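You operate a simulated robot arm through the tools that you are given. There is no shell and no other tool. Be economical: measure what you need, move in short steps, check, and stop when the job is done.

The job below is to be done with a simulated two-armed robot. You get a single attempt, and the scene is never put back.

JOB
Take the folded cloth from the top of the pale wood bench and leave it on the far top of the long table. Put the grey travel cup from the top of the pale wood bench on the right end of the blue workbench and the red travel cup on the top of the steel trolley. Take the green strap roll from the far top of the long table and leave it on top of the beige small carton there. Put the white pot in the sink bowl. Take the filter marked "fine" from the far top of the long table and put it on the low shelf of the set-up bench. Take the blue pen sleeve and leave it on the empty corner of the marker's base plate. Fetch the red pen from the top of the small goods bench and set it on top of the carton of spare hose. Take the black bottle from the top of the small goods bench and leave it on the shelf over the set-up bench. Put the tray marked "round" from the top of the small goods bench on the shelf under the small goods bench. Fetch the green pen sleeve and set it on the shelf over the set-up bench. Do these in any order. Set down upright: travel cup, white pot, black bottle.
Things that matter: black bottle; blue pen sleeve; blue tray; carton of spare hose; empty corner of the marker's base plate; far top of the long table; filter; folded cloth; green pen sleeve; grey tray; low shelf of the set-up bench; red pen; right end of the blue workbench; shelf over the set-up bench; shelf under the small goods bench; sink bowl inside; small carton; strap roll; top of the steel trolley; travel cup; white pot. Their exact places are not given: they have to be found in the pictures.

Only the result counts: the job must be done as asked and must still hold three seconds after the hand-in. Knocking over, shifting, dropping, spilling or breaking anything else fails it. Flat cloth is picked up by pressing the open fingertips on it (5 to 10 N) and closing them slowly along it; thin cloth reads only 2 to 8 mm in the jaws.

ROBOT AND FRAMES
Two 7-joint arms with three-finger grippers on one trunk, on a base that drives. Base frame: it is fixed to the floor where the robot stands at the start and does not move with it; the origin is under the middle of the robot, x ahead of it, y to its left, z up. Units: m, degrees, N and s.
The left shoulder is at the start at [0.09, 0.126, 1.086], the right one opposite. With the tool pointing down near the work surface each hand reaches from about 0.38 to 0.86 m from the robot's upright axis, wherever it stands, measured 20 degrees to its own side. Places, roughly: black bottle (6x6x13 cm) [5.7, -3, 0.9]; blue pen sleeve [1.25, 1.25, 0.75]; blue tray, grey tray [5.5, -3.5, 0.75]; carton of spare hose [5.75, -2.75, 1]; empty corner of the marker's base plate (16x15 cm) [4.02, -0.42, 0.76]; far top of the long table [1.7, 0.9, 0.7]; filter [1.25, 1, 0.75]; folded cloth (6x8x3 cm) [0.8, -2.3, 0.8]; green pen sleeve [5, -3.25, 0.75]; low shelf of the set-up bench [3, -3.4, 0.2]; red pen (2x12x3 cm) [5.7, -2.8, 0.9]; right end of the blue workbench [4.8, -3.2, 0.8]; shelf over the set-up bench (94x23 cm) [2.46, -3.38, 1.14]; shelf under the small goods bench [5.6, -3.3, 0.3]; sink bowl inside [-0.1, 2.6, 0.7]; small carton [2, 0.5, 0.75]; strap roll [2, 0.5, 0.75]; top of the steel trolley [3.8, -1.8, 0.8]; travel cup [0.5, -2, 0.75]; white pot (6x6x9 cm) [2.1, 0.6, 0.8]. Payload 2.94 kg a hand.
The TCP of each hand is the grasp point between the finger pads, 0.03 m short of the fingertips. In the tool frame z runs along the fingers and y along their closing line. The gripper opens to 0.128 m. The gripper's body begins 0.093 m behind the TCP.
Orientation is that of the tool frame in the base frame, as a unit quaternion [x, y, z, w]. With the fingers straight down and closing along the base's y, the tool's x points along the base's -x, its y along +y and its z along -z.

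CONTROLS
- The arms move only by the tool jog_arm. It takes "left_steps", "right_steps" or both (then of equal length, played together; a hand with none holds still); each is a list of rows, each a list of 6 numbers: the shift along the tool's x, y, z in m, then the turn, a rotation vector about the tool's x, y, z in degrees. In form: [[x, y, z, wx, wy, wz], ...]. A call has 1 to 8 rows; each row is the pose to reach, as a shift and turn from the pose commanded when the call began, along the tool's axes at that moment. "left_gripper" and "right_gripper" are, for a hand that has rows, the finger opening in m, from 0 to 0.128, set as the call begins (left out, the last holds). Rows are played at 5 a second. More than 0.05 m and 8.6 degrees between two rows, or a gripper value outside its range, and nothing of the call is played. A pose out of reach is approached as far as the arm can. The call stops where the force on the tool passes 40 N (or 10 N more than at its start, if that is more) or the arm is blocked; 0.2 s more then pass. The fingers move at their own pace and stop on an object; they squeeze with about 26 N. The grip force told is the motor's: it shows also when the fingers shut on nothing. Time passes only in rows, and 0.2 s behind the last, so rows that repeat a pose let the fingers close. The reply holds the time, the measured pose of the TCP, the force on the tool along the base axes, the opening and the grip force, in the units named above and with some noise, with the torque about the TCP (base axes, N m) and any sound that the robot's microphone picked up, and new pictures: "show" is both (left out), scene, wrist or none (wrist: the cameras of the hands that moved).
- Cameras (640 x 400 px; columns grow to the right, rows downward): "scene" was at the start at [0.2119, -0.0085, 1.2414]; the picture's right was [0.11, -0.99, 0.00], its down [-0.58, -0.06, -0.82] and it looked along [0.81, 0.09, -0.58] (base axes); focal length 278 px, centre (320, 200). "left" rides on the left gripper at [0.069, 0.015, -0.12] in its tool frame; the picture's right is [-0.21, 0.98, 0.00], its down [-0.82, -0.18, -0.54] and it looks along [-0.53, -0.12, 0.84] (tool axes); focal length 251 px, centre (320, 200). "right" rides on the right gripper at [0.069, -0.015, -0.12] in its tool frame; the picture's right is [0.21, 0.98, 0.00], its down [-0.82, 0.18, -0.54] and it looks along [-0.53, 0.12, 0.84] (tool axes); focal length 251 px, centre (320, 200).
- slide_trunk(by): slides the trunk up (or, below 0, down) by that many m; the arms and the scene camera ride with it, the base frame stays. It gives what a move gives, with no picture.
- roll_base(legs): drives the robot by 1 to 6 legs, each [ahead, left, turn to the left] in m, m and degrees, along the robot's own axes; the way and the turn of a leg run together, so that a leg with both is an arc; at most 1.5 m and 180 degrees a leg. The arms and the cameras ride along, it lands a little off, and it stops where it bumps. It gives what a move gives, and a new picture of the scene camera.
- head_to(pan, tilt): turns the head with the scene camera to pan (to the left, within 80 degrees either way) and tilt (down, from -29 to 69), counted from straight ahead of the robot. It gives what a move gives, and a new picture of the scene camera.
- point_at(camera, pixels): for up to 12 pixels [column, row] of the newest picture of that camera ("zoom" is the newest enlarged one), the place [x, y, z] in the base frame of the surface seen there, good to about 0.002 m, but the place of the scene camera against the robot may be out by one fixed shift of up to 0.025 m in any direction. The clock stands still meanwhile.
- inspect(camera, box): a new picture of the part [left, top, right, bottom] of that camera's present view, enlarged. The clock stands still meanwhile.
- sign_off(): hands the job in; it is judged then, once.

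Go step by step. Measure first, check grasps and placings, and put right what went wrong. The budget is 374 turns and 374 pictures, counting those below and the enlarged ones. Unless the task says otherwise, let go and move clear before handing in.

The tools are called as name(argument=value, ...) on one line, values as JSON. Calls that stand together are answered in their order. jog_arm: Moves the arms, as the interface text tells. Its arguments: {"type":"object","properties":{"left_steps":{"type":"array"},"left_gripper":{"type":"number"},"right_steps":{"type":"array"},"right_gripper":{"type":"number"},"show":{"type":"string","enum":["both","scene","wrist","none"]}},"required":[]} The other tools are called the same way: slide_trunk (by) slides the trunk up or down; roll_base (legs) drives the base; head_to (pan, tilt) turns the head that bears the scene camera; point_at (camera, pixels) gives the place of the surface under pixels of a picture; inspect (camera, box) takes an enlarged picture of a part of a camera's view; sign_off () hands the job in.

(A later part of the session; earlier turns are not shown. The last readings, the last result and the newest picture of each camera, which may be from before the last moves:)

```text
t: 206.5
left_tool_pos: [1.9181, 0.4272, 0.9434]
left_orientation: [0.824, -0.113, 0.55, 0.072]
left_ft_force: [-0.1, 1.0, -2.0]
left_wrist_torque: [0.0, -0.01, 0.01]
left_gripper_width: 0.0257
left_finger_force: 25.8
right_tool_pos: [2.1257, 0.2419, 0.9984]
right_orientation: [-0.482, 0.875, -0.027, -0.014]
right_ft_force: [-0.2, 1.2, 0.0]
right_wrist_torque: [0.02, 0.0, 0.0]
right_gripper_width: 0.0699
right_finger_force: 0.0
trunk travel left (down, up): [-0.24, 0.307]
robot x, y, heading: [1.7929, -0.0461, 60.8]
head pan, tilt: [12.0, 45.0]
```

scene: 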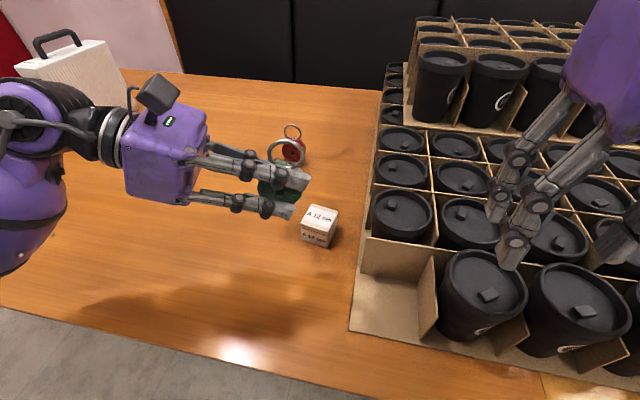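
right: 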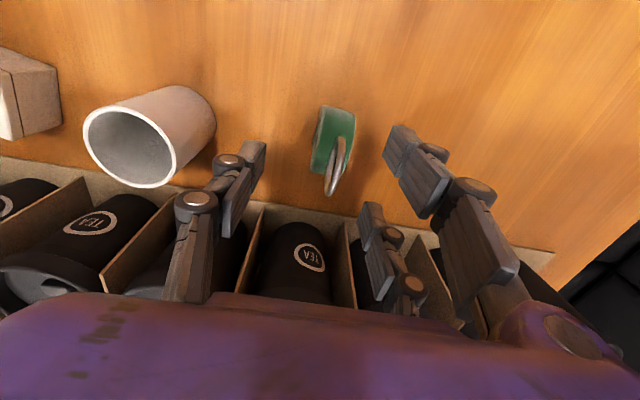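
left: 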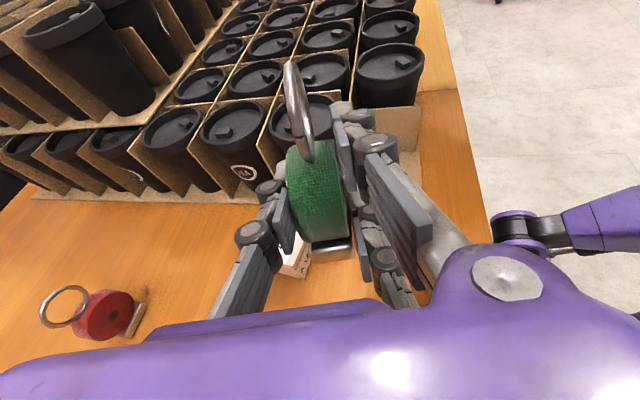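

The rotation works well. Finish the last 23°.

jog_arm(left_steps=[[0, 0, 0, 0, 8, 0], [0, 0, 0, 0, 16, 0], [0, 0, 0, 0, 22.8, 0], [0, 0, 0, 0, 22.8, 0]], show="none")

```text
t: 207.5
left_tool_pos: [1.9199, 0.4272, 0.9429]
left_orientation: [0.699, -0.097, 0.702, 0.093]
left_ft_force: [-0.1, 0.0, -0.6]
left_wrist_torque: [-0.01, -0.01, -0.05]
left_gripper_width: 0.0258
left_finger_force: 26.0
right_tool_pos: [2.1255, 0.2423, 0.9985]
right_orientation: [-0.482, 0.876, -0.027, -0.014]
right_ft_force: [0.2, -0.1, 0.7]
right_wrist_torque: [-0.02, -0.01, -0.01]
right_gripper_width: 0.0699
right_finger_force: 0.1
trunk travel left (down, up): [-0.24, 0.307]
robot x, y, heading: [1.7904, -0.0471, 60.7]
head pan, tilt: [12.0, 45.0]
```

jog_arm(left_steps=[[0, -0.03, 0.015, 0, 0, 0], [0, -0.055, 0.035, 0, 0, 0], [0, -0.071, 0.048, 0, 0, 0], [-0.03, -0.071, 0.048, 0, 0, 0], [-0.055, -0.071, 0.048, 0, 0, 0], [-0.055, -0.071, 0.048, 0, 0, 0]])

inspect(camera="scene", box=[240, 120, 400, 280])

```text
t: 208.9
left_tool_pos: [1.9837, 0.4836, 0.8902]
left_orientation: [0.7, -0.097, 0.701, 0.092]
left_ft_force: [0.2, 0.6, -0.6]
left_wrist_torque: [-0.02, 0.01, -0.01]
left_gripper_width: 0.0257
left_finger_force: 26.0
right_tool_pos: [2.1252, 0.2422, 0.9986]
right_orientation: [-0.482, 0.876, -0.026, -0.014]
right_ft_force: [-0.4, -0.3, -0.4]
right_wrist_torque: [0.0, 0.01, 0.0]
right_gripper_width: 0.0697
right_finger_force: 0.1
trunk travel left (down, up): [-0.24, 0.307]
robot x, y, heading: [1.7936, -0.0468, 60.5]
head pan, tilt: [12.0, 45.0]
```

scene: 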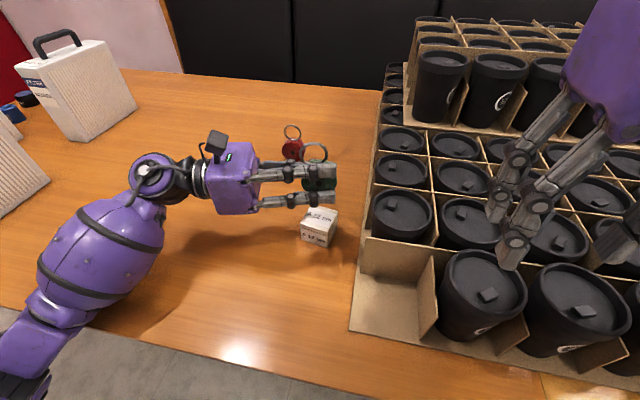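
left: 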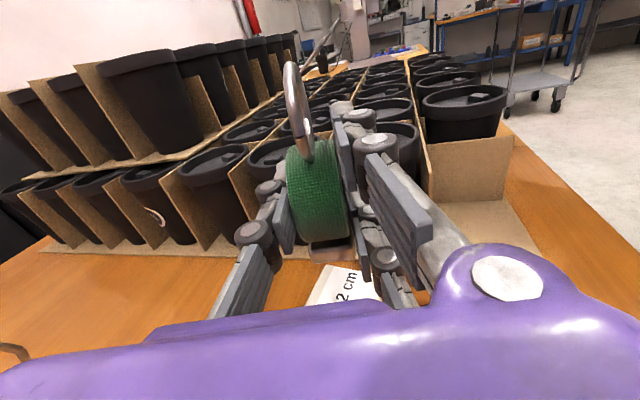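

```text
2.50 times, centred on (320, 200) of scene
```

zoom: 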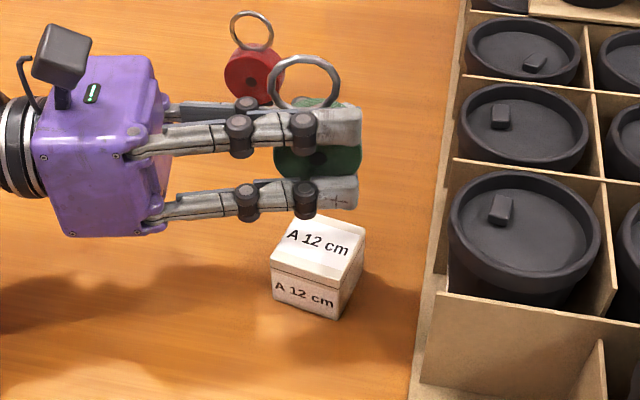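

Aligned over the carton. Lower to 0.84, then creep.

jog_arm(left_steps=[[-0.02, 0, 0.002, 0, 0, 0], [-0.04, 0, 0.002, 0, 0, 0], [-0.05, 0, 0.002, 0, 0, 0], [-0.054, 0, 0.002, 0, 0, 0], [-0.057, 0, 0.002, 0, 0, 0], [-0.06, 0, 0.002, 0, 0, 0]])

inspect(camera="scene", box=[240, 140, 400, 280])

```text
t: 210.5
left_tool_pos: [1.9908, 0.4847, 0.8619]
left_orientation: [0.704, -0.132, 0.695, 0.06]
left_ft_force: [-1.0, -1.1, -0.8]
left_wrist_torque: [-0.01, 0.03, 0.01]
left_gripper_width: 0.0255
left_finger_force: 26.2
right_tool_pos: [2.1329, 0.2314, 0.9962]
right_orientation: [-0.481, 0.876, -0.022, -0.016]
right_ft_force: [-1.0, -0.3, 0.5]
right_wrist_torque: [0.03, 0.01, -0.01]
right_gripper_width: 0.07
right_finger_force: 0.1
trunk travel left (down, up): [-0.24, 0.307]
robot x, y, heading: [1.7962, -0.0466, 60.5]
head pan, tilt: [12.0, 45.0]
stopped in row 6 (left hand): the arm was blocked; the commanded pose is now the measured one
```

scene: 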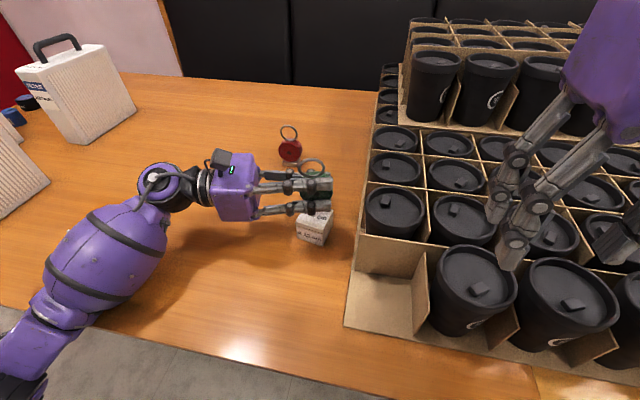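
left: 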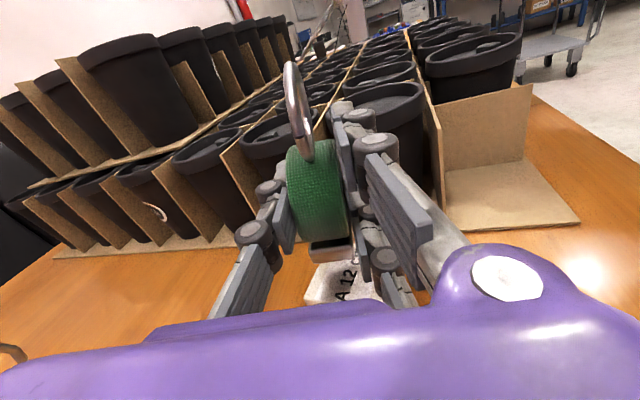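

```text
2.86 times, centred on (320, 210) of scene
```

zoom: 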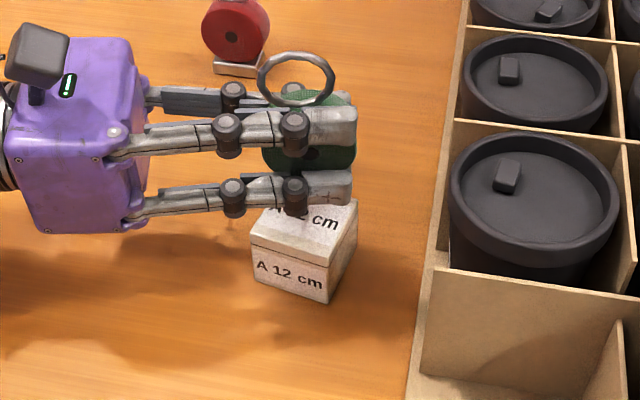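

The forearm met the table edge and twisted the hand ~6°. Raise the trunk for elbow clearance, straighten the hand, then lower.

slide_trunk(by=0.16)

jog_arm(left_steps=[[-0.01, 0, 0, 0, 0, -3], [-0.03, 0, 0, 0, 0, -5.9], [-0.06, 0, 0, 0, 0, -5.9], [-0.09, 0, 0, 0, 0, -5.9], [-0.12, 0, 0, 0, 0, -5.9], [-0.12, 0, 0, 0, 0, -5.9]])

```text
t: 212.3
left_tool_pos: [1.9843, 0.496, 1.0149]
left_orientation: [0.703, -0.122, 0.698, 0.065]
left_ft_force: [-0.4, -0.6, -1.0]
left_wrist_torque: [-0.01, -0.04, 0.0]
left_gripper_width: 0.0257
left_finger_force: 26.0
right_tool_pos: [2.1268, 0.2425, 1.1571]
right_orientation: [-0.482, 0.876, -0.027, -0.015]
right_ft_force: [0.6, 0.0, 0.1]
right_wrist_torque: [-0.02, -0.02, -0.01]
right_gripper_width: 0.0699
right_finger_force: 0.0
trunk travel left (down, up): [-0.4, 0.147]
robot x, y, heading: [1.7907, -0.0473, 60.7]
head pan, tilt: [12.0, 45.0]
```

```text
t: 213.7
left_tool_pos: [1.9857, 0.5041, 0.8962]
left_orientation: [0.708, -0.086, 0.694, 0.101]
left_ft_force: [0.5, 0.4, -1.1]
left_wrist_torque: [0.02, -0.01, 0.0]
left_gripper_width: 0.0257
left_finger_force: 25.9
right_tool_pos: [2.1254, 0.2414, 1.1584]
right_orientation: [-0.481, 0.876, -0.027, -0.015]
right_ft_force: [0.1, -0.6, -0.4]
right_wrist_torque: [-0.01, 0.02, -0.01]
right_gripper_width: 0.0699
right_finger_force: 0.1
trunk travel left (down, up): [-0.4, 0.147]
robot x, y, heading: [1.7961, -0.0474, 60.7]
head pan, tilt: [12.0, 45.0]
```

scene: 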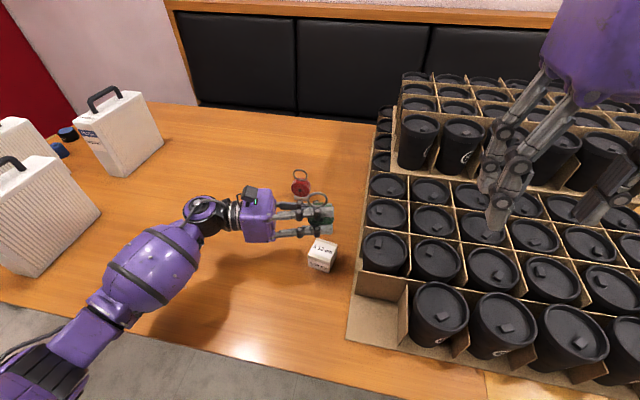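
left: 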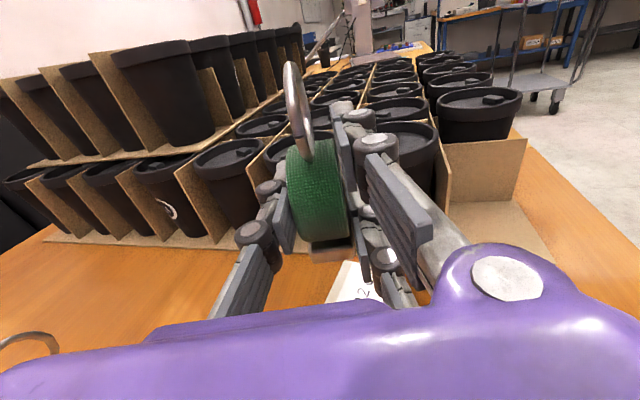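

The hand is upright again and the forearm clear. Shift 2 cm toward me over the carton centre and lower.

jog_arm(left_steps=[[0, 0.0195, 0.005, 0, 0, 0], [-0.025, 0.0195, 0.005, 0, 0, 0], [-0.045, 0.0195, 0.005, 0, 0, 0], [-0.055, 0.0195, 0.005, 0, 0, 0], [-0.059, 0.0195, 0.005, 0, 0, 0], [-0.062, 0.0195, 0.005, 0, 0, 0]])

inspect(camera="scene", box=[240, 170, 400, 300])

```text
t: 215.1
left_tool_pos: [1.9839, 0.4838, 0.8354]
left_orientation: [0.707, -0.087, 0.695, 0.1]
left_ft_force: [3.6, 0.0, 17.3]
left_wrist_torque: [-0.05, 0.01, 0.01]
left_gripper_width: 0.0265
left_finger_force: 26.6
right_tool_pos: [2.1267, 0.2431, 1.1577]
right_orientation: [-0.48, 0.876, -0.026, -0.015]
right_ft_force: [0.0, 0.5, 0.9]
right_wrist_torque: [-0.06, -0.01, 0.0]
right_gripper_width: 0.0701
right_finger_force: 0.0
trunk travel left (down, up): [-0.4, 0.147]
robot x, y, heading: [1.7897, -0.0467, 60.5]
head pan, tilt: [12.0, 45.0]
```

scene: 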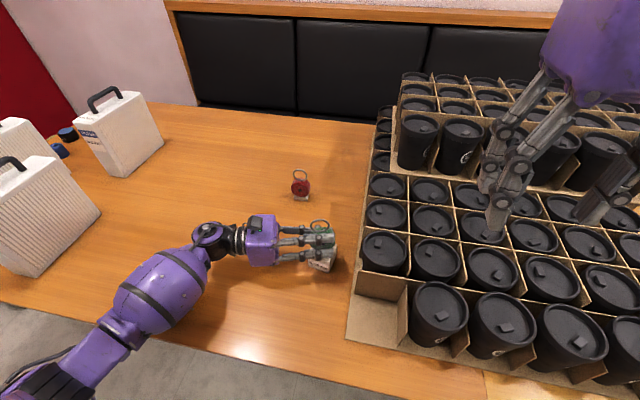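
left: 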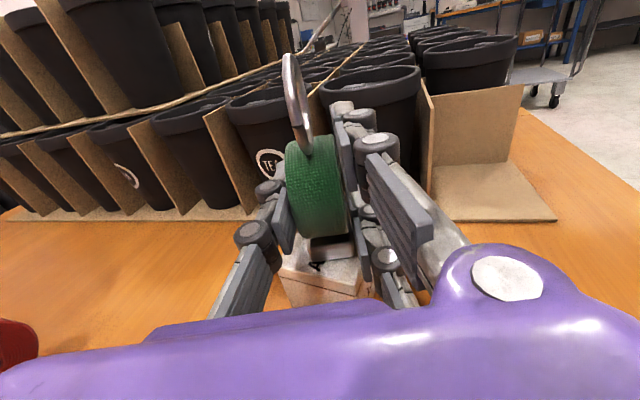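

```text
3.08 times, centred on (320, 235) of scene
```

zoom: 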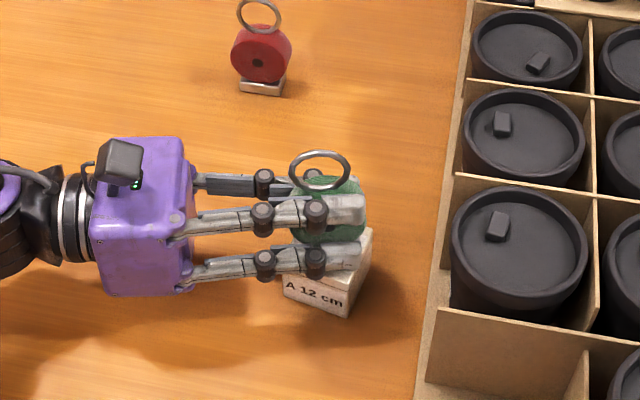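

Base rests centred on the carton (17 N). Ease up slightly, open, and withdraw straight back.

jog_arm(left_steps=[[0.002, 0, 0, 0, 0, 0], [0.002, 0, 0, 0, 0, 0]], show="none")

jog_arm(left_steps=[[0, 0, 0, 0, 0, 0], [0, 0, 0, 0, 0, 0], [0.002, 0, -0.03, 0, 0, 0], [0.004, 0, -0.07, 0, 0, 0], [0.006, 0, -0.11, 0, 0, 0], [0.02, 0, -0.14, 0, 0, 0]], left_gripper=0.06)

```text
t: 215.7
left_tool_pos: [1.9829, 0.4833, 0.8348]
left_orientation: [0.708, -0.086, 0.693, 0.1]
left_ft_force: [3.3, 2.5, 11.3]
left_wrist_torque: [0.19, 0.0, -0.03]
left_gripper_width: 0.0257
left_finger_force: 26.2
right_tool_pos: [2.1264, 0.2423, 1.1583]
right_orientation: [-0.481, 0.876, -0.026, -0.014]
right_ft_force: [-0.1, -0.7, -0.4]
right_wrist_torque: [0.02, 0.01, -0.01]
right_gripper_width: 0.0702
right_finger_force: 0.0
trunk travel left (down, up): [-0.4, 0.147]
robot x, y, heading: [1.7913, -0.0489, 60.6]
head pan, tilt: [12.0, 45.0]
```

```text
t: 217.1
left_tool_pos: [1.8463, 0.5203, 0.8566]
left_orientation: [0.708, -0.086, 0.693, 0.102]
left_ft_force: [-0.4, -0.1, 0.3]
left_wrist_torque: [0.0, 0.01, -0.02]
left_gripper_width: 0.0598
left_finger_force: 0.0
right_tool_pos: [2.1266, 0.2422, 1.1574]
right_orientation: [-0.481, 0.876, -0.027, -0.014]
right_ft_force: [-0.9, -0.5, 0.4]
right_wrist_torque: [-0.01, -0.03, -0.01]
right_gripper_width: 0.07
right_finger_force: 0.1
trunk travel left (down, up): [-0.4, 0.147]
robot x, y, heading: [1.7902, -0.0452, 60.6]
head pan, tilt: [12.0, 45.0]
```

scene: 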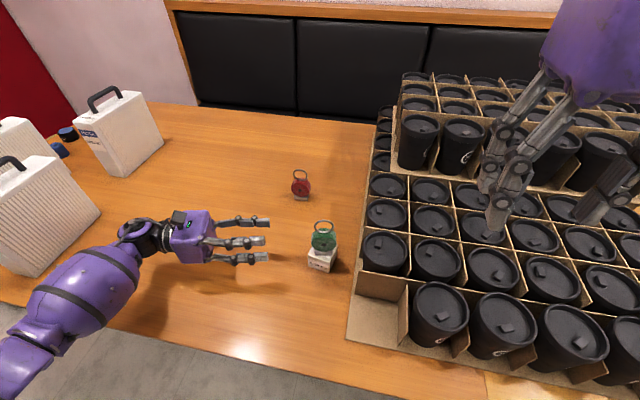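
left: 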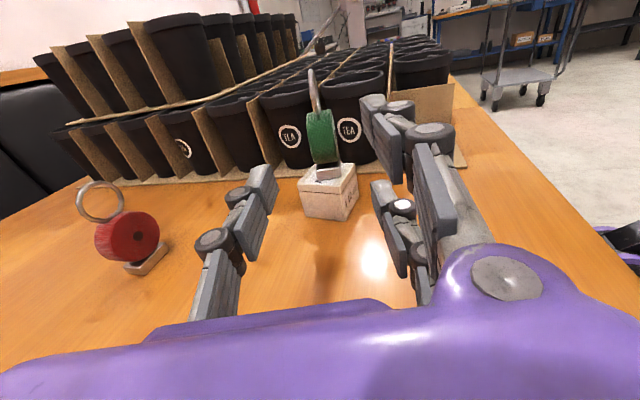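

Green stands on the carton. Raise the hand, rotate back to pointing down, to fetch red.

jog_arm(left_steps=[[0.04, 0, -0.01, 0, -5, 0], [0.08, 0, -0.02, 0, -13, 0], [0.11, 0, -0.02, 0, -21, 0], [0.12, 0, -0.02, 0, -29, 0], [0.12, 0, -0.02, 0, -37, 0], [0.12, 0, -0.02, 0, -45, 0], [0.12, 0, -0.02, 0, -53, 0], [0.12, 0, -0.02, 0, -61, 0]], left_gripper=0.07, show="none")

jog_arm(left_steps=[[0, 0, 0, 0, -8, 0], [0, 0, 0, 0, -16, 0], [0, 0, 0, 0, -24, 0], [0, 0, 0, 0, -29, 0], [0, 0, 0, 0, -29, 0]], show="none")

jog_arm(left_steps=[[0, 0, 0, 0, 0, 7], [0, 0, 0, 0, 0, 14], [0, 0, 0, 0, 0, 14]])

```text
t: 218.9
left_tool_pos: [1.8314, 0.5283, 0.9766]
left_orientation: [0.963, -0.124, 0.237, 0.043]
left_ft_force: [0.3, -0.8, -0.5]
left_wrist_torque: [-0.01, 0.0, 0.02]
left_gripper_width: 0.0702
left_finger_force: 0.0
right_tool_pos: [2.1276, 0.2419, 1.1592]
right_orientation: [-0.481, 0.876, -0.027, -0.014]
right_ft_force: [1.3, -0.5, 0.2]
right_wrist_torque: [-0.01, 0.02, 0.03]
right_gripper_width: 0.0699
right_finger_force: 0.0
trunk travel left (down, up): [-0.4, 0.147]
robot x, y, heading: [1.7937, -0.0486, 60.8]
head pan, tilt: [12.0, 45.0]
```

```text
t: 220.1
left_tool_pos: [1.8303, 0.5294, 0.9772]
left_orientation: [0.991, -0.133, -0.011, 0.01]
left_ft_force: [-0.5, -0.7, -0.9]
left_wrist_torque: [0.0, -0.02, 0.01]
left_gripper_width: 0.07
left_finger_force: 0.1
right_tool_pos: [2.1256, 0.2433, 1.1589]
right_orientation: [-0.48, 0.877, -0.026, -0.014]
right_ft_force: [-0.9, -0.3, -0.5]
right_wrist_torque: [-0.01, 0.0, -0.02]
right_gripper_width: 0.0698
right_finger_force: 0.0
trunk travel left (down, up): [-0.4, 0.147]
robot x, y, heading: [1.7919, -0.0485, 60.5]
head pan, tilt: [12.0, 45.0]
```

```text
t: 220.9
left_tool_pos: [1.8293, 0.5292, 0.9774]
left_orientation: [0.967, -0.253, -0.009, 0.012]
left_ft_force: [0.4, -0.2, -0.3]
left_wrist_torque: [0.02, -0.01, -0.01]
left_gripper_width: 0.0698
left_finger_force: 0.0
right_tool_pos: [2.1267, 0.2421, 1.1581]
right_orientation: [-0.481, 0.876, -0.027, -0.014]
right_ft_force: [0.0, 0.4, 0.4]
right_wrist_torque: [0.0, -0.03, -0.02]
right_gripper_width: 0.07
right_finger_force: 0.0
trunk travel left (down, up): [-0.4, 0.147]
robot x, y, heading: [1.7945, -0.0448, 60.6]
head pan, tilt: [12.0, 45.0]
```

scene: 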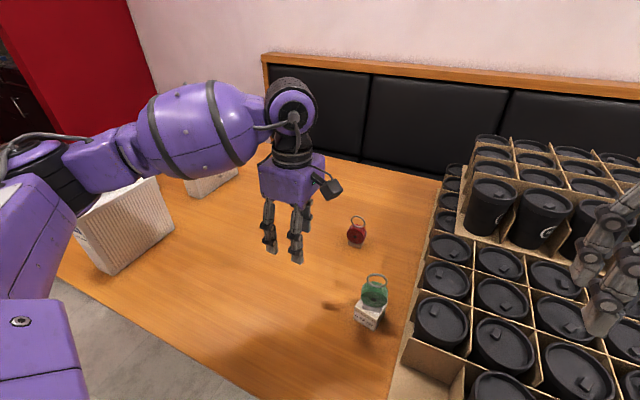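
left: 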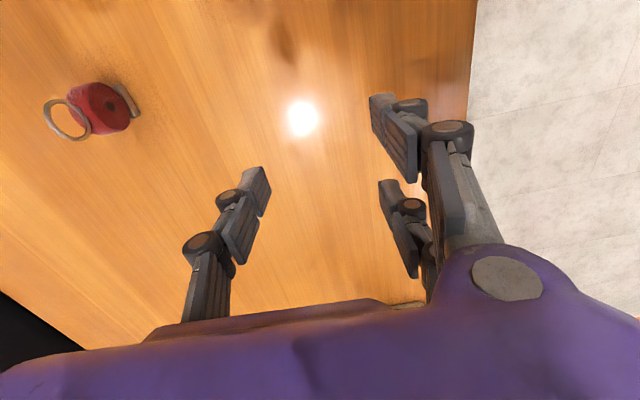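

Hand points down again. Move over red (2.0,0.717).

jog_arm(left_steps=[[0.01, -0.045, 0, 0, 0, 0], [0.02, -0.09, 0, 0, 0, 0], [0.03, -0.135, 0, 0, 0, 0], [0.04, -0.18, 0, 0, 0, 0], [0.05, -0.22, 0.02, 0, 0, 0], [0.0536, -0.246, 0.04, 0, 0, 0]], show="wrist")

head_to(pan=5, tilt=45)

```text
t: 222.3
left_tool_pos: [1.9967, 0.7162, 0.9297]
left_orientation: [0.967, -0.253, -0.01, 0.012]
left_ft_force: [-0.2, 0.4, 0.2]
left_wrist_torque: [-0.01, 0.02, -0.01]
left_gripper_width: 0.0701
left_finger_force: 0.0
right_tool_pos: [2.1265, 0.2425, 1.1572]
right_orientation: [-0.481, 0.876, -0.027, -0.014]
right_ft_force: [0.2, -0.4, -0.1]
right_wrist_torque: [-0.01, 0.03, 0.02]
right_gripper_width: 0.0702
right_finger_force: 0.2
trunk travel left (down, up): [-0.4, 0.147]
robot x, y, heading: [1.7949, -0.0483, 60.9]
head pan, tilt: [12.0, 45.0]
```

left: 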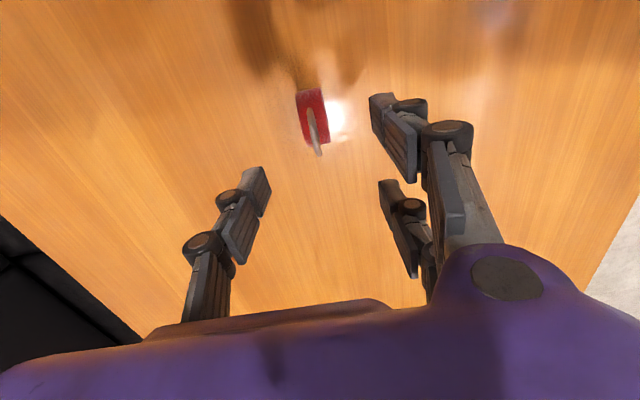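

```text
t: 223.0
left_tool_pos: [1.9957, 0.7162, 0.9293]
left_orientation: [0.968, -0.252, -0.009, 0.012]
left_ft_force: [-0.2, 0.5, 0.4]
left_wrist_torque: [0.04, -0.01, -0.02]
left_gripper_width: 0.07
left_finger_force: 0.1
right_tool_pos: [2.1258, 0.2427, 1.1588]
right_orientation: [-0.481, 0.876, -0.027, -0.016]
right_ft_force: [-0.7, -0.2, 0.5]
right_wrist_torque: [0.0, 0.02, -0.07]
right_gripper_width: 0.07
right_finger_force: 0.1
trunk travel left (down, up): [-0.4, 0.147]
robot x, y, heading: [1.7913, -0.0472, 60.6]
head pan, tilt: [5.0, 45.0]
```

scene: 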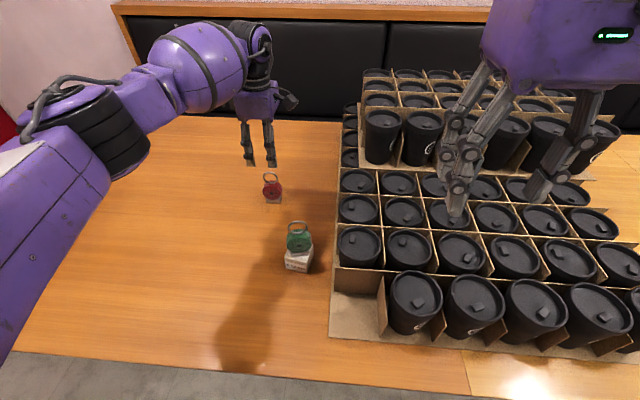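

Red is at col 312; shift 4 mm and descend, close, lift.

jog_arm(left_steps=[[0, -0.004, 0.045, 0, 0, 0], [0, -0.004, 0.09, 0, 0, 0], [0, -0.004, 0.135, 0, 0, 0], [0, -0.004, 0.141, 0, 0, 0], [0, -0.004, 0.141, 0, 0, 0]], show="wrist")

jog_arm(left_steps=[[0, 0, 0, 0, 0, 0], [0, 0, 0, 0, 0, 0], [0, 0, 0, 0, 0, 0], [0, 0, -0.02, 0, 0, 0], [0, 0, -0.06, 0, 0, 0], [0, 0, -0.11, 0, 0, 0]], left_gripper=0.015, show="wrist")

```text
t: 224.2
left_tool_pos: [1.9933, 0.7199, 0.7878]
left_orientation: [0.968, -0.252, -0.009, 0.013]
left_ft_force: [-0.6, -0.3, -0.4]
left_wrist_torque: [-0.02, 0.01, -0.02]
left_gripper_width: 0.0698
left_finger_force: 0.1
right_tool_pos: [2.1265, 0.2431, 1.1581]
right_orientation: [-0.481, 0.876, -0.026, -0.014]
right_ft_force: [-0.3, 0.2, -0.5]
right_wrist_torque: [0.01, 0.01, 0.03]
right_gripper_width: 0.0701
right_finger_force: 0.0
trunk travel left (down, up): [-0.4, 0.147]
robot x, y, heading: [1.7941, -0.0457, 60.6]
head pan, tilt: [5.0, 45.0]
```

left: 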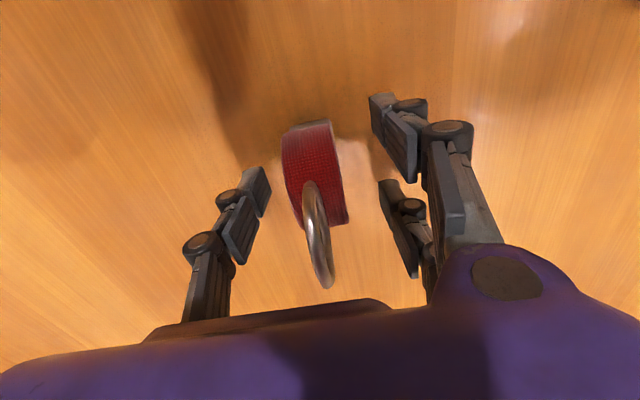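

```text
t: 225.6
left_tool_pos: [1.9988, 0.7178, 0.8992]
left_orientation: [0.968, -0.252, -0.009, 0.012]
left_ft_force: [-0.5, 0.0, -1.3]
left_wrist_torque: [0.02, 0.01, 0.0]
left_gripper_width: 0.0254
left_finger_force: 26.2
right_tool_pos: [2.1271, 0.2414, 1.1589]
right_orientation: [-0.481, 0.876, -0.026, -0.014]
right_ft_force: [0.5, -1.2, -0.9]
right_wrist_torque: [0.04, 0.0, 0.01]
right_gripper_width: 0.0699
right_finger_force: 0.0
trunk travel left (down, up): [-0.4, 0.147]
robot x, y, heading: [1.7915, -0.0459, 60.5]
head pan, tilt: [5.0, 45.0]
```

left: 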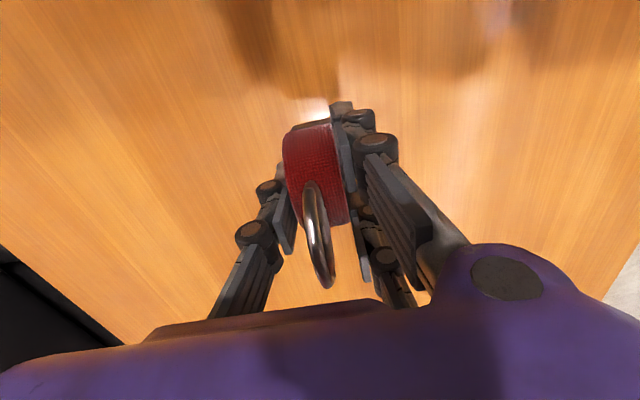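

Red is held. Carry it back along the left side of the carton to its original row.

jog_arm(left_steps=[[-0.02, 0.03, -0.01, 0, 0, 0], [-0.045, 0.07, -0.01, 0, 0, 0], [-0.06, 0.115, -0.01, 0, 0, 0], [-0.06, 0.163, -0.01, 0, 0, 0], [-0.06, 0.211, -0.01, 0, 0, 0], [-0.06, 0.259, -0.01, 0, 0, 0], [-0.06, 0.305, -0.01, 0, 0, 0], [-0.06, 0.329, -0.01, 0, 0, 0]], show="none")

jog_arm(left_steps=[[0.045, 0, 0, 0, 0, 0], [0.09, 0, 0, 0, 0, 0], [0.137, 0, 0, 0, 0, 0], [0.137, 0, 0.04, 0, 0, 0], [0.137, 0, 0.08, 0, 0, 0]])

```text
t: 227.4
left_tool_pos: [1.7865, 0.4636, 0.921]
left_orientation: [0.967, -0.253, -0.01, 0.012]
left_ft_force: [0.2, -0.7, -1.2]
left_wrist_torque: [0.01, 0.01, -0.01]
left_gripper_width: 0.0254
left_finger_force: 25.5
right_tool_pos: [2.127, 0.2415, 1.158]
right_orientation: [-0.481, 0.876, -0.026, -0.014]
right_ft_force: [-0.2, 0.1, -0.4]
right_wrist_torque: [0.0, -0.01, 0.01]
right_gripper_width: 0.07
right_finger_force: 0.0
trunk travel left (down, up): [-0.4, 0.147]
robot x, y, heading: [1.7939, -0.0487, 60.8]
head pan, tilt: [5.0, 45.0]
```

```text
t: 228.6
left_tool_pos: [1.9055, 0.3923, 0.8395]
left_orientation: [0.968, -0.251, -0.009, 0.012]
left_ft_force: [0.4, 0.5, -1.5]
left_wrist_torque: [0.07, 0.0, 0.0]
left_gripper_width: 0.0258
left_finger_force: 26.5
right_tool_pos: [2.1271, 0.2436, 1.158]
right_orientation: [-0.481, 0.876, -0.027, -0.014]
right_ft_force: [-0.1, 0.7, 0.3]
right_wrist_torque: [0.0, -0.01, -0.02]
right_gripper_width: 0.0703
right_finger_force: 0.1
trunk travel left (down, up): [-0.4, 0.147]
robot x, y, heading: [1.7898, -0.0469, 60.9]
head pan, tilt: [5.0, 45.0]
```

scene: 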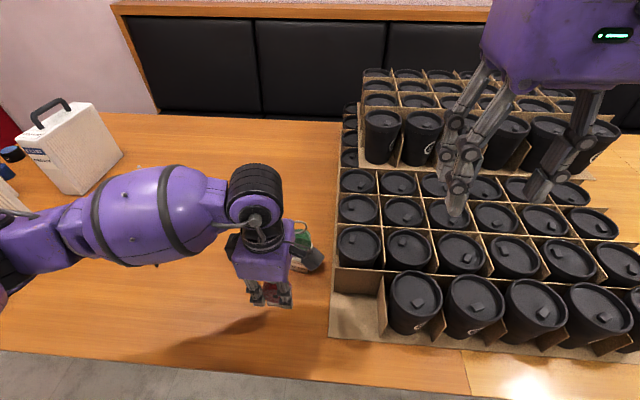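
left: 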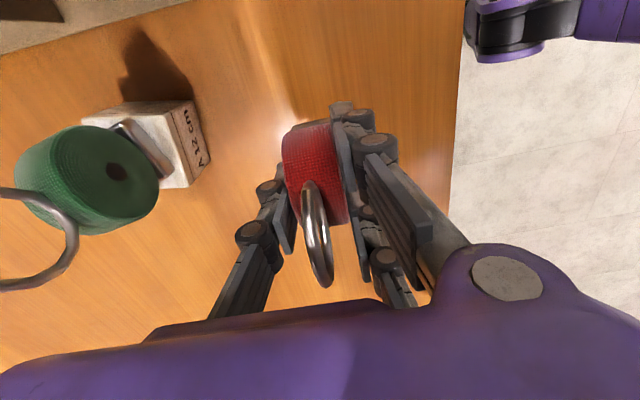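

Positioned at (1.9055,0.392). Lower until contact, release, and rise.

jog_arm(left_steps=[[0, 0, 0.03, 0, 0, 0], [0, 0, 0.045, 0, 0, 0], [0, 0, 0.05, 0, 0, 0], [0, 0, 0.052, 0, 0, 0], [0, 0, 0.052, 0, 0, 0]], show="none")

jog_arm(left_steps=[[0, 0, -0.001, 0, 0, 0], [0, 0, -0.001, 0, 0, 0], [0, 0, -0.03, 0, 0, 0], [0, 0, -0.07, 0, 0, 0], [0, 0, -0.115, 0, 0, 0], [0, 0, -0.16, 0, 0, 0], [0, 0, -0.2, 0, 0, 0]], left_gripper=0.06)

```text
t: 229.8
left_tool_pos: [1.9033, 0.3909, 0.7879]
left_orientation: [0.967, -0.253, -0.009, 0.01]
left_ft_force: [-3.7, -0.9, 19.2]
left_wrist_torque: [0.24, 0.1, 0.03]
left_gripper_width: 0.0256
left_finger_force: 25.8
right_tool_pos: [2.1254, 0.2421, 1.1596]
right_orientation: [-0.48, 0.877, -0.026, -0.014]
right_ft_force: [0.4, -0.2, -0.4]
right_wrist_torque: [0.01, 0.02, -0.01]
right_gripper_width: 0.0698
right_finger_force: 0.1
trunk travel left (down, up): [-0.4, 0.147]
robot x, y, heading: [1.7936, -0.0479, 60.7]
head pan, tilt: [5.0, 45.0]
```

```text
t: 231.4
left_tool_pos: [1.905, 0.3903, 0.9836]
left_orientation: [0.968, -0.251, -0.01, 0.012]
left_ft_force: [-0.1, 0.9, 0.6]
left_wrist_torque: [0.03, 0.01, -0.01]
left_gripper_width: 0.0603
left_finger_force: 0.0
right_tool_pos: [2.1267, 0.2413, 1.1583]
right_orientation: [-0.481, 0.876, -0.026, -0.015]
right_ft_force: [-0.1, 0.5, -0.4]
right_wrist_torque: [-0.01, 0.03, 0.01]
right_gripper_width: 0.0699
right_finger_force: 0.2
trunk travel left (down, up): [-0.4, 0.147]
robot x, y, heading: [1.7894, -0.0435, 60.8]
head pan, tilt: [5.0, 45.0]
```

scene: 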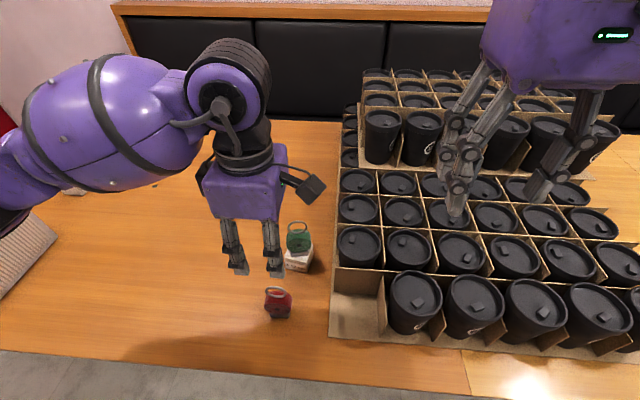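
left: 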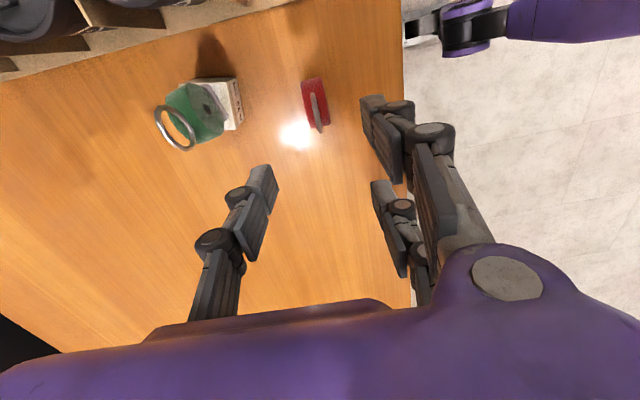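

Both rolls are upright again (green on the carton, red at its old place). Now back off and drive left to the filters at the table's near end.

roll_base(legs=[[-0.5, 0, 0], [0, 0.95, 0]])

jog_arm(left_steps=[[0, 0, 0, 0, 0, 8.4], [0, 0, 0, 0, 0, 16.8], [0, 0, 0, 0, 0, 25.2], [0, 0, 0, 0, 0, 33.6], [0, 0, 0, 0, 0, 42], [0, 0, 0, 0, 0, 50.4], [0, 0, 0, 0, 0, 58.8], [0, 0, 0, 0, 0, 67.2]], show="none")

head_to(pan=10, tilt=35)

```text
t: 242.9
left_tool_pos: [0.815, 0.46, 0.9843]
left_orientation: [0.967, -0.254, -0.01, 0.012]
left_ft_force: [-0.9, -0.2, 0.7]
left_wrist_torque: [0.02, 0.0, 0.02]
left_gripper_width: 0.06
left_finger_force: 0.0
right_tool_pos: [1.0337, 0.3114, 1.1576]
right_orientation: [-0.479, 0.877, -0.026, -0.014]
right_ft_force: [0.0, -0.2, -0.2]
right_wrist_torque: [0.0, -0.02, 0.0]
right_gripper_width: 0.0702
right_finger_force: 0.2
trunk travel left (down, up): [-0.4, 0.147]
robot x, y, heading: [0.6985, 0.0219, 60.4]
head pan, tilt: [5.0, 45.0]
```

scene: 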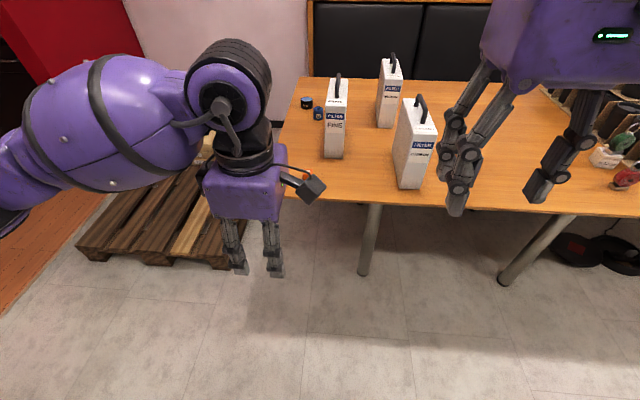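

```text
t: 244.7
left_tool_pos: [0.8146, 0.4593, 0.9825]
left_orientation: [-0.664, 0.747, 0.001, -0.014]
left_ft_force: [0.7, -0.4, 0.3]
left_wrist_torque: [-0.04, 0.01, -0.01]
left_gripper_width: 0.06
left_finger_force: 0.0
right_tool_pos: [1.0334, 0.3104, 1.1579]
right_orientation: [-0.478, 0.878, -0.026, -0.015]
right_ft_force: [-0.2, -1.0, -0.6]
right_wrist_torque: [0.01, -0.03, 0.0]
right_gripper_width: 0.0698
right_finger_force: 0.1
trunk travel left (down, up): [-0.4, 0.147]
robot x, y, heading: [0.7024, 0.0189, 60.3]
head pan, tilt: [5.0, 45.0]
```

```text
t: 245.4
left_tool_pos: [0.8148, 0.4598, 0.9839]
left_orientation: [-0.665, 0.746, 0.001, -0.014]
left_ft_force: [-0.7, -0.2, 0.2]
left_wrist_torque: [0.01, -0.03, -0.01]
left_gripper_width: 0.0602
left_finger_force: 0.0
right_tool_pos: [1.0348, 0.3093, 1.159]
right_orientation: [-0.479, 0.877, -0.026, -0.014]
right_ft_force: [0.5, 0.3, -0.6]
right_wrist_torque: [-0.01, 0.02, 0.03]
right_gripper_width: 0.0701
right_finger_force: 0.1
trunk travel left (down, up): [-0.4, 0.147]
robot x, y, heading: [0.6938, 0.0216, 60.4]
head pan, tilt: [10.0, 35.0]
```

scene: 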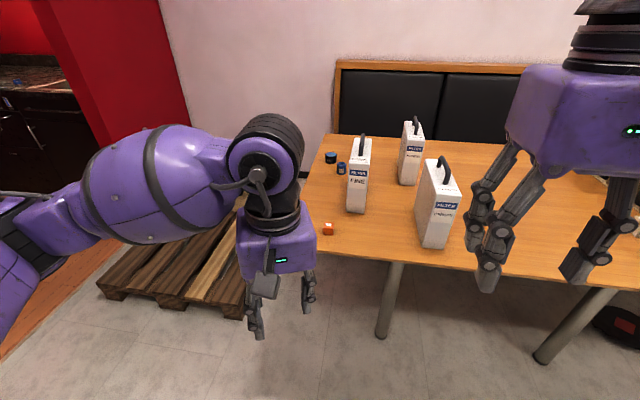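

Enlarge the area with the FINE filter (358,175) and sleeves (330-342,160).

inspect(camera="scene", box=[310, 120, 470, 250])

point_at(camera="scene", pixels=[[358, 160], [360, 142], [362, 152], [348, 205], [366, 212], [371, 148], [352, 147], [331, 157], [342, 168], [330, 229], [420, 124], [443, 165]])

```text
3.08 times, centred on (390, 185) of scene
```

zoom: 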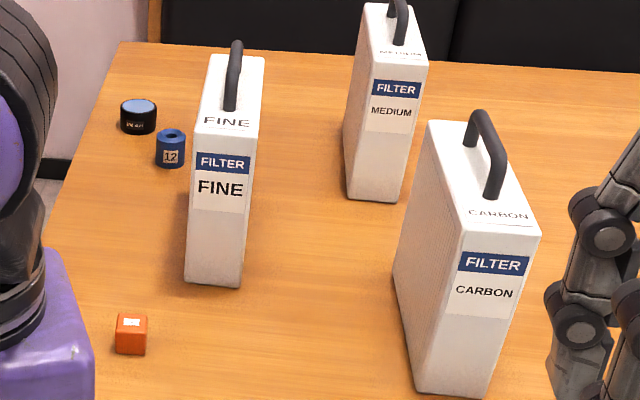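

```text
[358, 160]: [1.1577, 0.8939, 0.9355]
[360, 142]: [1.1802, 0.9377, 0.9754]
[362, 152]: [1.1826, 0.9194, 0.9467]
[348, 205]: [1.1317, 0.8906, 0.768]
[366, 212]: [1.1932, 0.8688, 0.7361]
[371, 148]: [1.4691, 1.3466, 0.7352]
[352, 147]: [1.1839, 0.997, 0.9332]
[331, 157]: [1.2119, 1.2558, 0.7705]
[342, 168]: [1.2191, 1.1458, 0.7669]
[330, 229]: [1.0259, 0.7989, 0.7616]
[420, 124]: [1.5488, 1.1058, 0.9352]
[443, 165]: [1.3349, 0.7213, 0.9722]
```

FINE's handle is around (1.19,0.95,0.98), bar running roughly away from me; sleeve "12" is behind it. Align the left hand (+13°), raise, and drive in.

jog_arm(left_steps=[[0, 0, -0.04, 0, 0, 6.5], [0, 0, -0.08, 0, 0, 13], [0, 0, -0.12, 0, 0, 13]], left_gripper=0.07, show="none")

roll_base(legs=[[0, -0.17, 0], [0.36, 0, 0]])

```text
t: 246.2
left_tool_pos: [0.8177, 0.4594, 1.1022]
left_orientation: [-0.575, 0.818, -0.001, -0.016]
left_ft_force: [0.3, -1.2, 0.1]
left_wrist_torque: [0.02, 0.01, 0.02]
left_gripper_width: 0.07
left_finger_force: 0.1
right_tool_pos: [1.0335, 0.3087, 1.1575]
right_orientation: [-0.479, 0.877, -0.026, -0.014]
right_ft_force: [0.4, 0.1, 0.5]
right_wrist_torque: [0.0, 0.01, 0.01]
right_gripper_width: 0.0698
right_finger_force: 0.0
trunk travel left (down, up): [-0.4, 0.147]
robot x, y, heading: [0.6933, 0.0206, 60.4]
head pan, tilt: [10.0, 35.0]
```

```text
t: 250.2
left_tool_pos: [1.1383, 0.693, 1.1028]
left_orientation: [-0.578, 0.816, -0.002, -0.015]
left_ft_force: [0.1, 0.8, -0.1]
left_wrist_torque: [0.0, 0.01, -0.04]
left_gripper_width: 0.0702
left_finger_force: 0.1
right_tool_pos: [1.3561, 0.5418, 1.1579]
right_orientation: [-0.482, 0.876, -0.027, -0.014]
right_ft_force: [0.0, 0.2, -0.7]
right_wrist_torque: [-0.01, -0.01, 0.02]
right_gripper_width: 0.0703
right_finger_force: 0.0
trunk travel left (down, up): [-0.4, 0.147]
robot x, y, heading: [1.0182, 0.2558, 60.4]
head pan, tilt: [10.0, 35.0]
```

scene: 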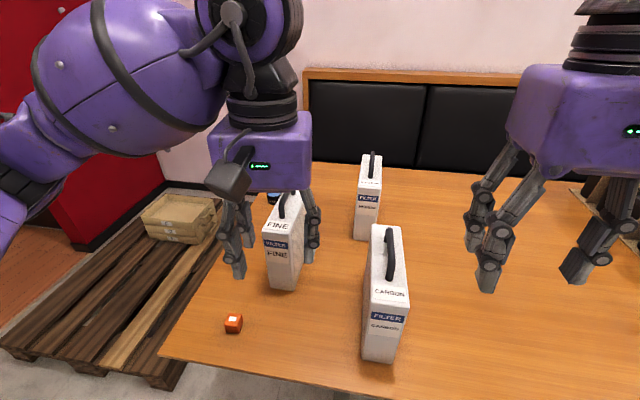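

Move the left hand over the handle at height and look.

jog_arm(left_steps=[[-0.045, 0.006, 0, 0, 0, 0], [-0.09, 0.012, 0, 0, 0, 0], [-0.135, 0.018, 0, 0, 0, 0], [-0.18, 0.024, 0, 0, 0, 0], [-0.225, 0.03, 0, 0, 0, 0], [-0.25, 0.035, 0, 0, 0, 0]], show="wrist")

```text
t: 251.6
left_tool_pos: [1.1892, 0.9387, 1.0964]
left_orientation: [-0.577, 0.817, 0.0, -0.014]
left_ft_force: [-0.4, 0.5, 0.4]
left_wrist_torque: [0.01, 0.02, 0.01]
left_gripper_width: 0.0699
left_finger_force: 0.0
right_tool_pos: [1.3558, 0.5421, 1.1576]
right_orientation: [-0.481, 0.876, -0.027, -0.014]
right_ft_force: [-0.4, -0.6, 0.9]
right_wrist_torque: [0.02, 0.01, 0.0]
right_gripper_width: 0.07
right_finger_force: 0.0
trunk travel left (down, up): [-0.4, 0.147]
robot x, y, heading: [1.0228, 0.2545, 60.4]
head pan, tilt: [10.0, 35.0]
```

left: 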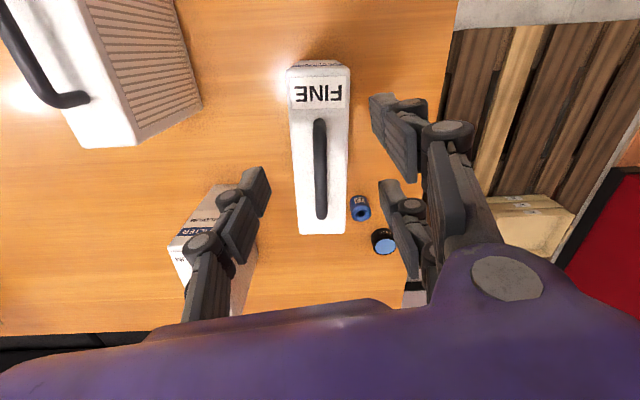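

Handle (320,120)-(322,215) and the sleeve (359,207) are visible. Measure.

point_at(camera="left", pixels=[[320, 125], [320, 165], [321, 212], [308, 165], [361, 207], [355, 200], [369, 207], [360, 219], [384, 240], [320, 232], [290, 70], [349, 70]])

inspect(camera="left", box=[270, 150, 420, 270])

```text
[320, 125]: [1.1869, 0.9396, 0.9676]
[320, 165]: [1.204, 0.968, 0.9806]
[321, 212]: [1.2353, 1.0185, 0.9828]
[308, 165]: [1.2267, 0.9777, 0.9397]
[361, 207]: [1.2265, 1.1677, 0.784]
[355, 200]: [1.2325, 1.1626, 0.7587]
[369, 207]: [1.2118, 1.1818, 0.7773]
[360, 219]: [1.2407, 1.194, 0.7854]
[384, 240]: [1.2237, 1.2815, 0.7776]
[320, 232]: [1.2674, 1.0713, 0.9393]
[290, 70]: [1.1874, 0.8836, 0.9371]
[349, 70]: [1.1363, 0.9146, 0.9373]
```

```text
3.33 times, centred on (345, 210) of left
```

zoom: 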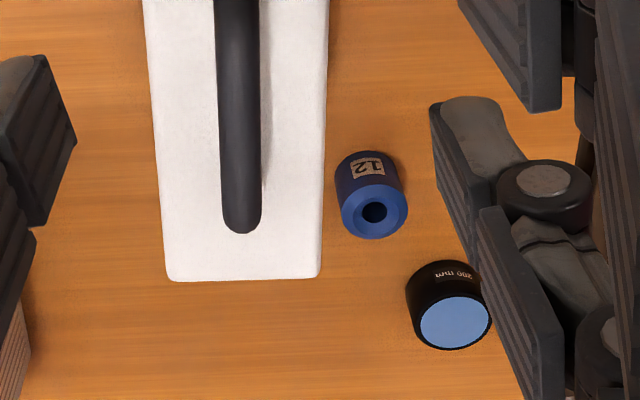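

Handle centre (1.211,0.979), top 0.981, axis 58.5°. Rotate +12.4°, centre over it and descend to z 0.975, then close.

jog_arm(left_steps=[[-0.022, -0.003, 0, 0, 0, 6.2], [-0.045, -0.007, 0, 0, 0, 12.4], [-0.045, -0.007, 0.04, 0, 0, 12.4], [-0.045, -0.007, 0.08, 0, 0, 12.4], [-0.045, -0.007, 0.12, 0, 0, 12.4], [-0.045, -0.007, 0.12, 0, 0, 12.4]], left_gripper=0.05, show="wrist")

jog_arm(left_steps=[[0, 0, 0, 0, 0, 0], [0, 0, 0, 0, 0, 0], [0, 0, 0, 0, 0, 0], [0, 0, -0.015, 0, 0, 0]], left_gripper=0, show="wrist")

```text
t: 253.0
left_tool_pos: [1.2046, 0.976, 0.9762]
left_orientation: [-0.486, 0.874, -0.002, -0.015]
left_ft_force: [-0.2, 0.0, 0.3]
left_wrist_torque: [0.0, -0.01, 0.01]
left_gripper_width: 0.0499
left_finger_force: 0.1
right_tool_pos: [1.3553, 0.5419, 1.1588]
right_orientation: [-0.482, 0.876, -0.027, -0.015]
right_ft_force: [-0.4, -1.4, 0.3]
right_wrist_torque: [0.0, 0.01, 0.02]
right_gripper_width: 0.0699
right_finger_force: 0.1
trunk travel left (down, up): [-0.4, 0.147]
robot x, y, heading: [1.0213, 0.2496, 60.5]
head pan, tilt: [10.0, 35.0]
```

left: 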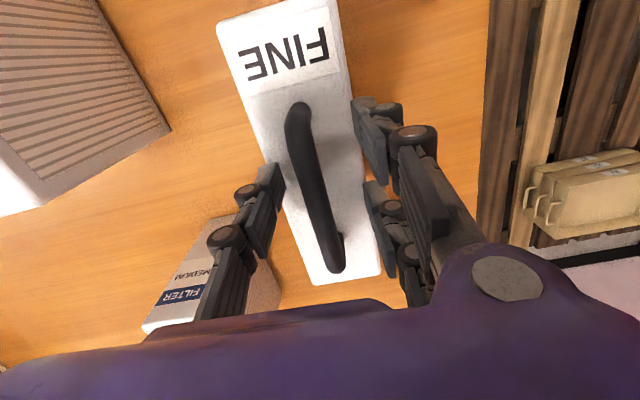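

```text
t: 254.0
left_tool_pos: [1.2055, 0.9755, 0.9906]
left_orientation: [-0.486, 0.874, -0.003, -0.016]
left_ft_force: [0.1, -0.8, -6.7]
left_wrist_torque: [-0.07, 0.06, -0.01]
left_gripper_width: 0.0127
left_finger_force: 25.7
right_tool_pos: [1.3562, 0.5427, 1.1589]
right_orientation: [-0.481, 0.876, -0.027, -0.014]
right_ft_force: [-0.3, -0.6, -0.5]
right_wrist_torque: [-0.01, -0.01, -0.03]
right_gripper_width: 0.0699
right_finger_force: 0.0
trunk travel left (down, up): [-0.4, 0.147]
robot x, y, heading: [1.021, 0.2539, 60.6]
head pan, tilt: [10.0, 35.0]
```

left: 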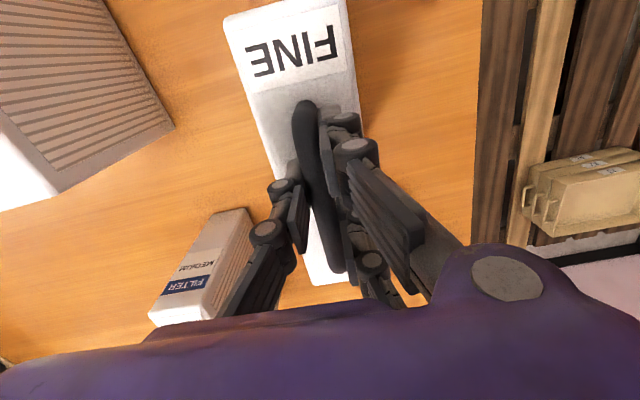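

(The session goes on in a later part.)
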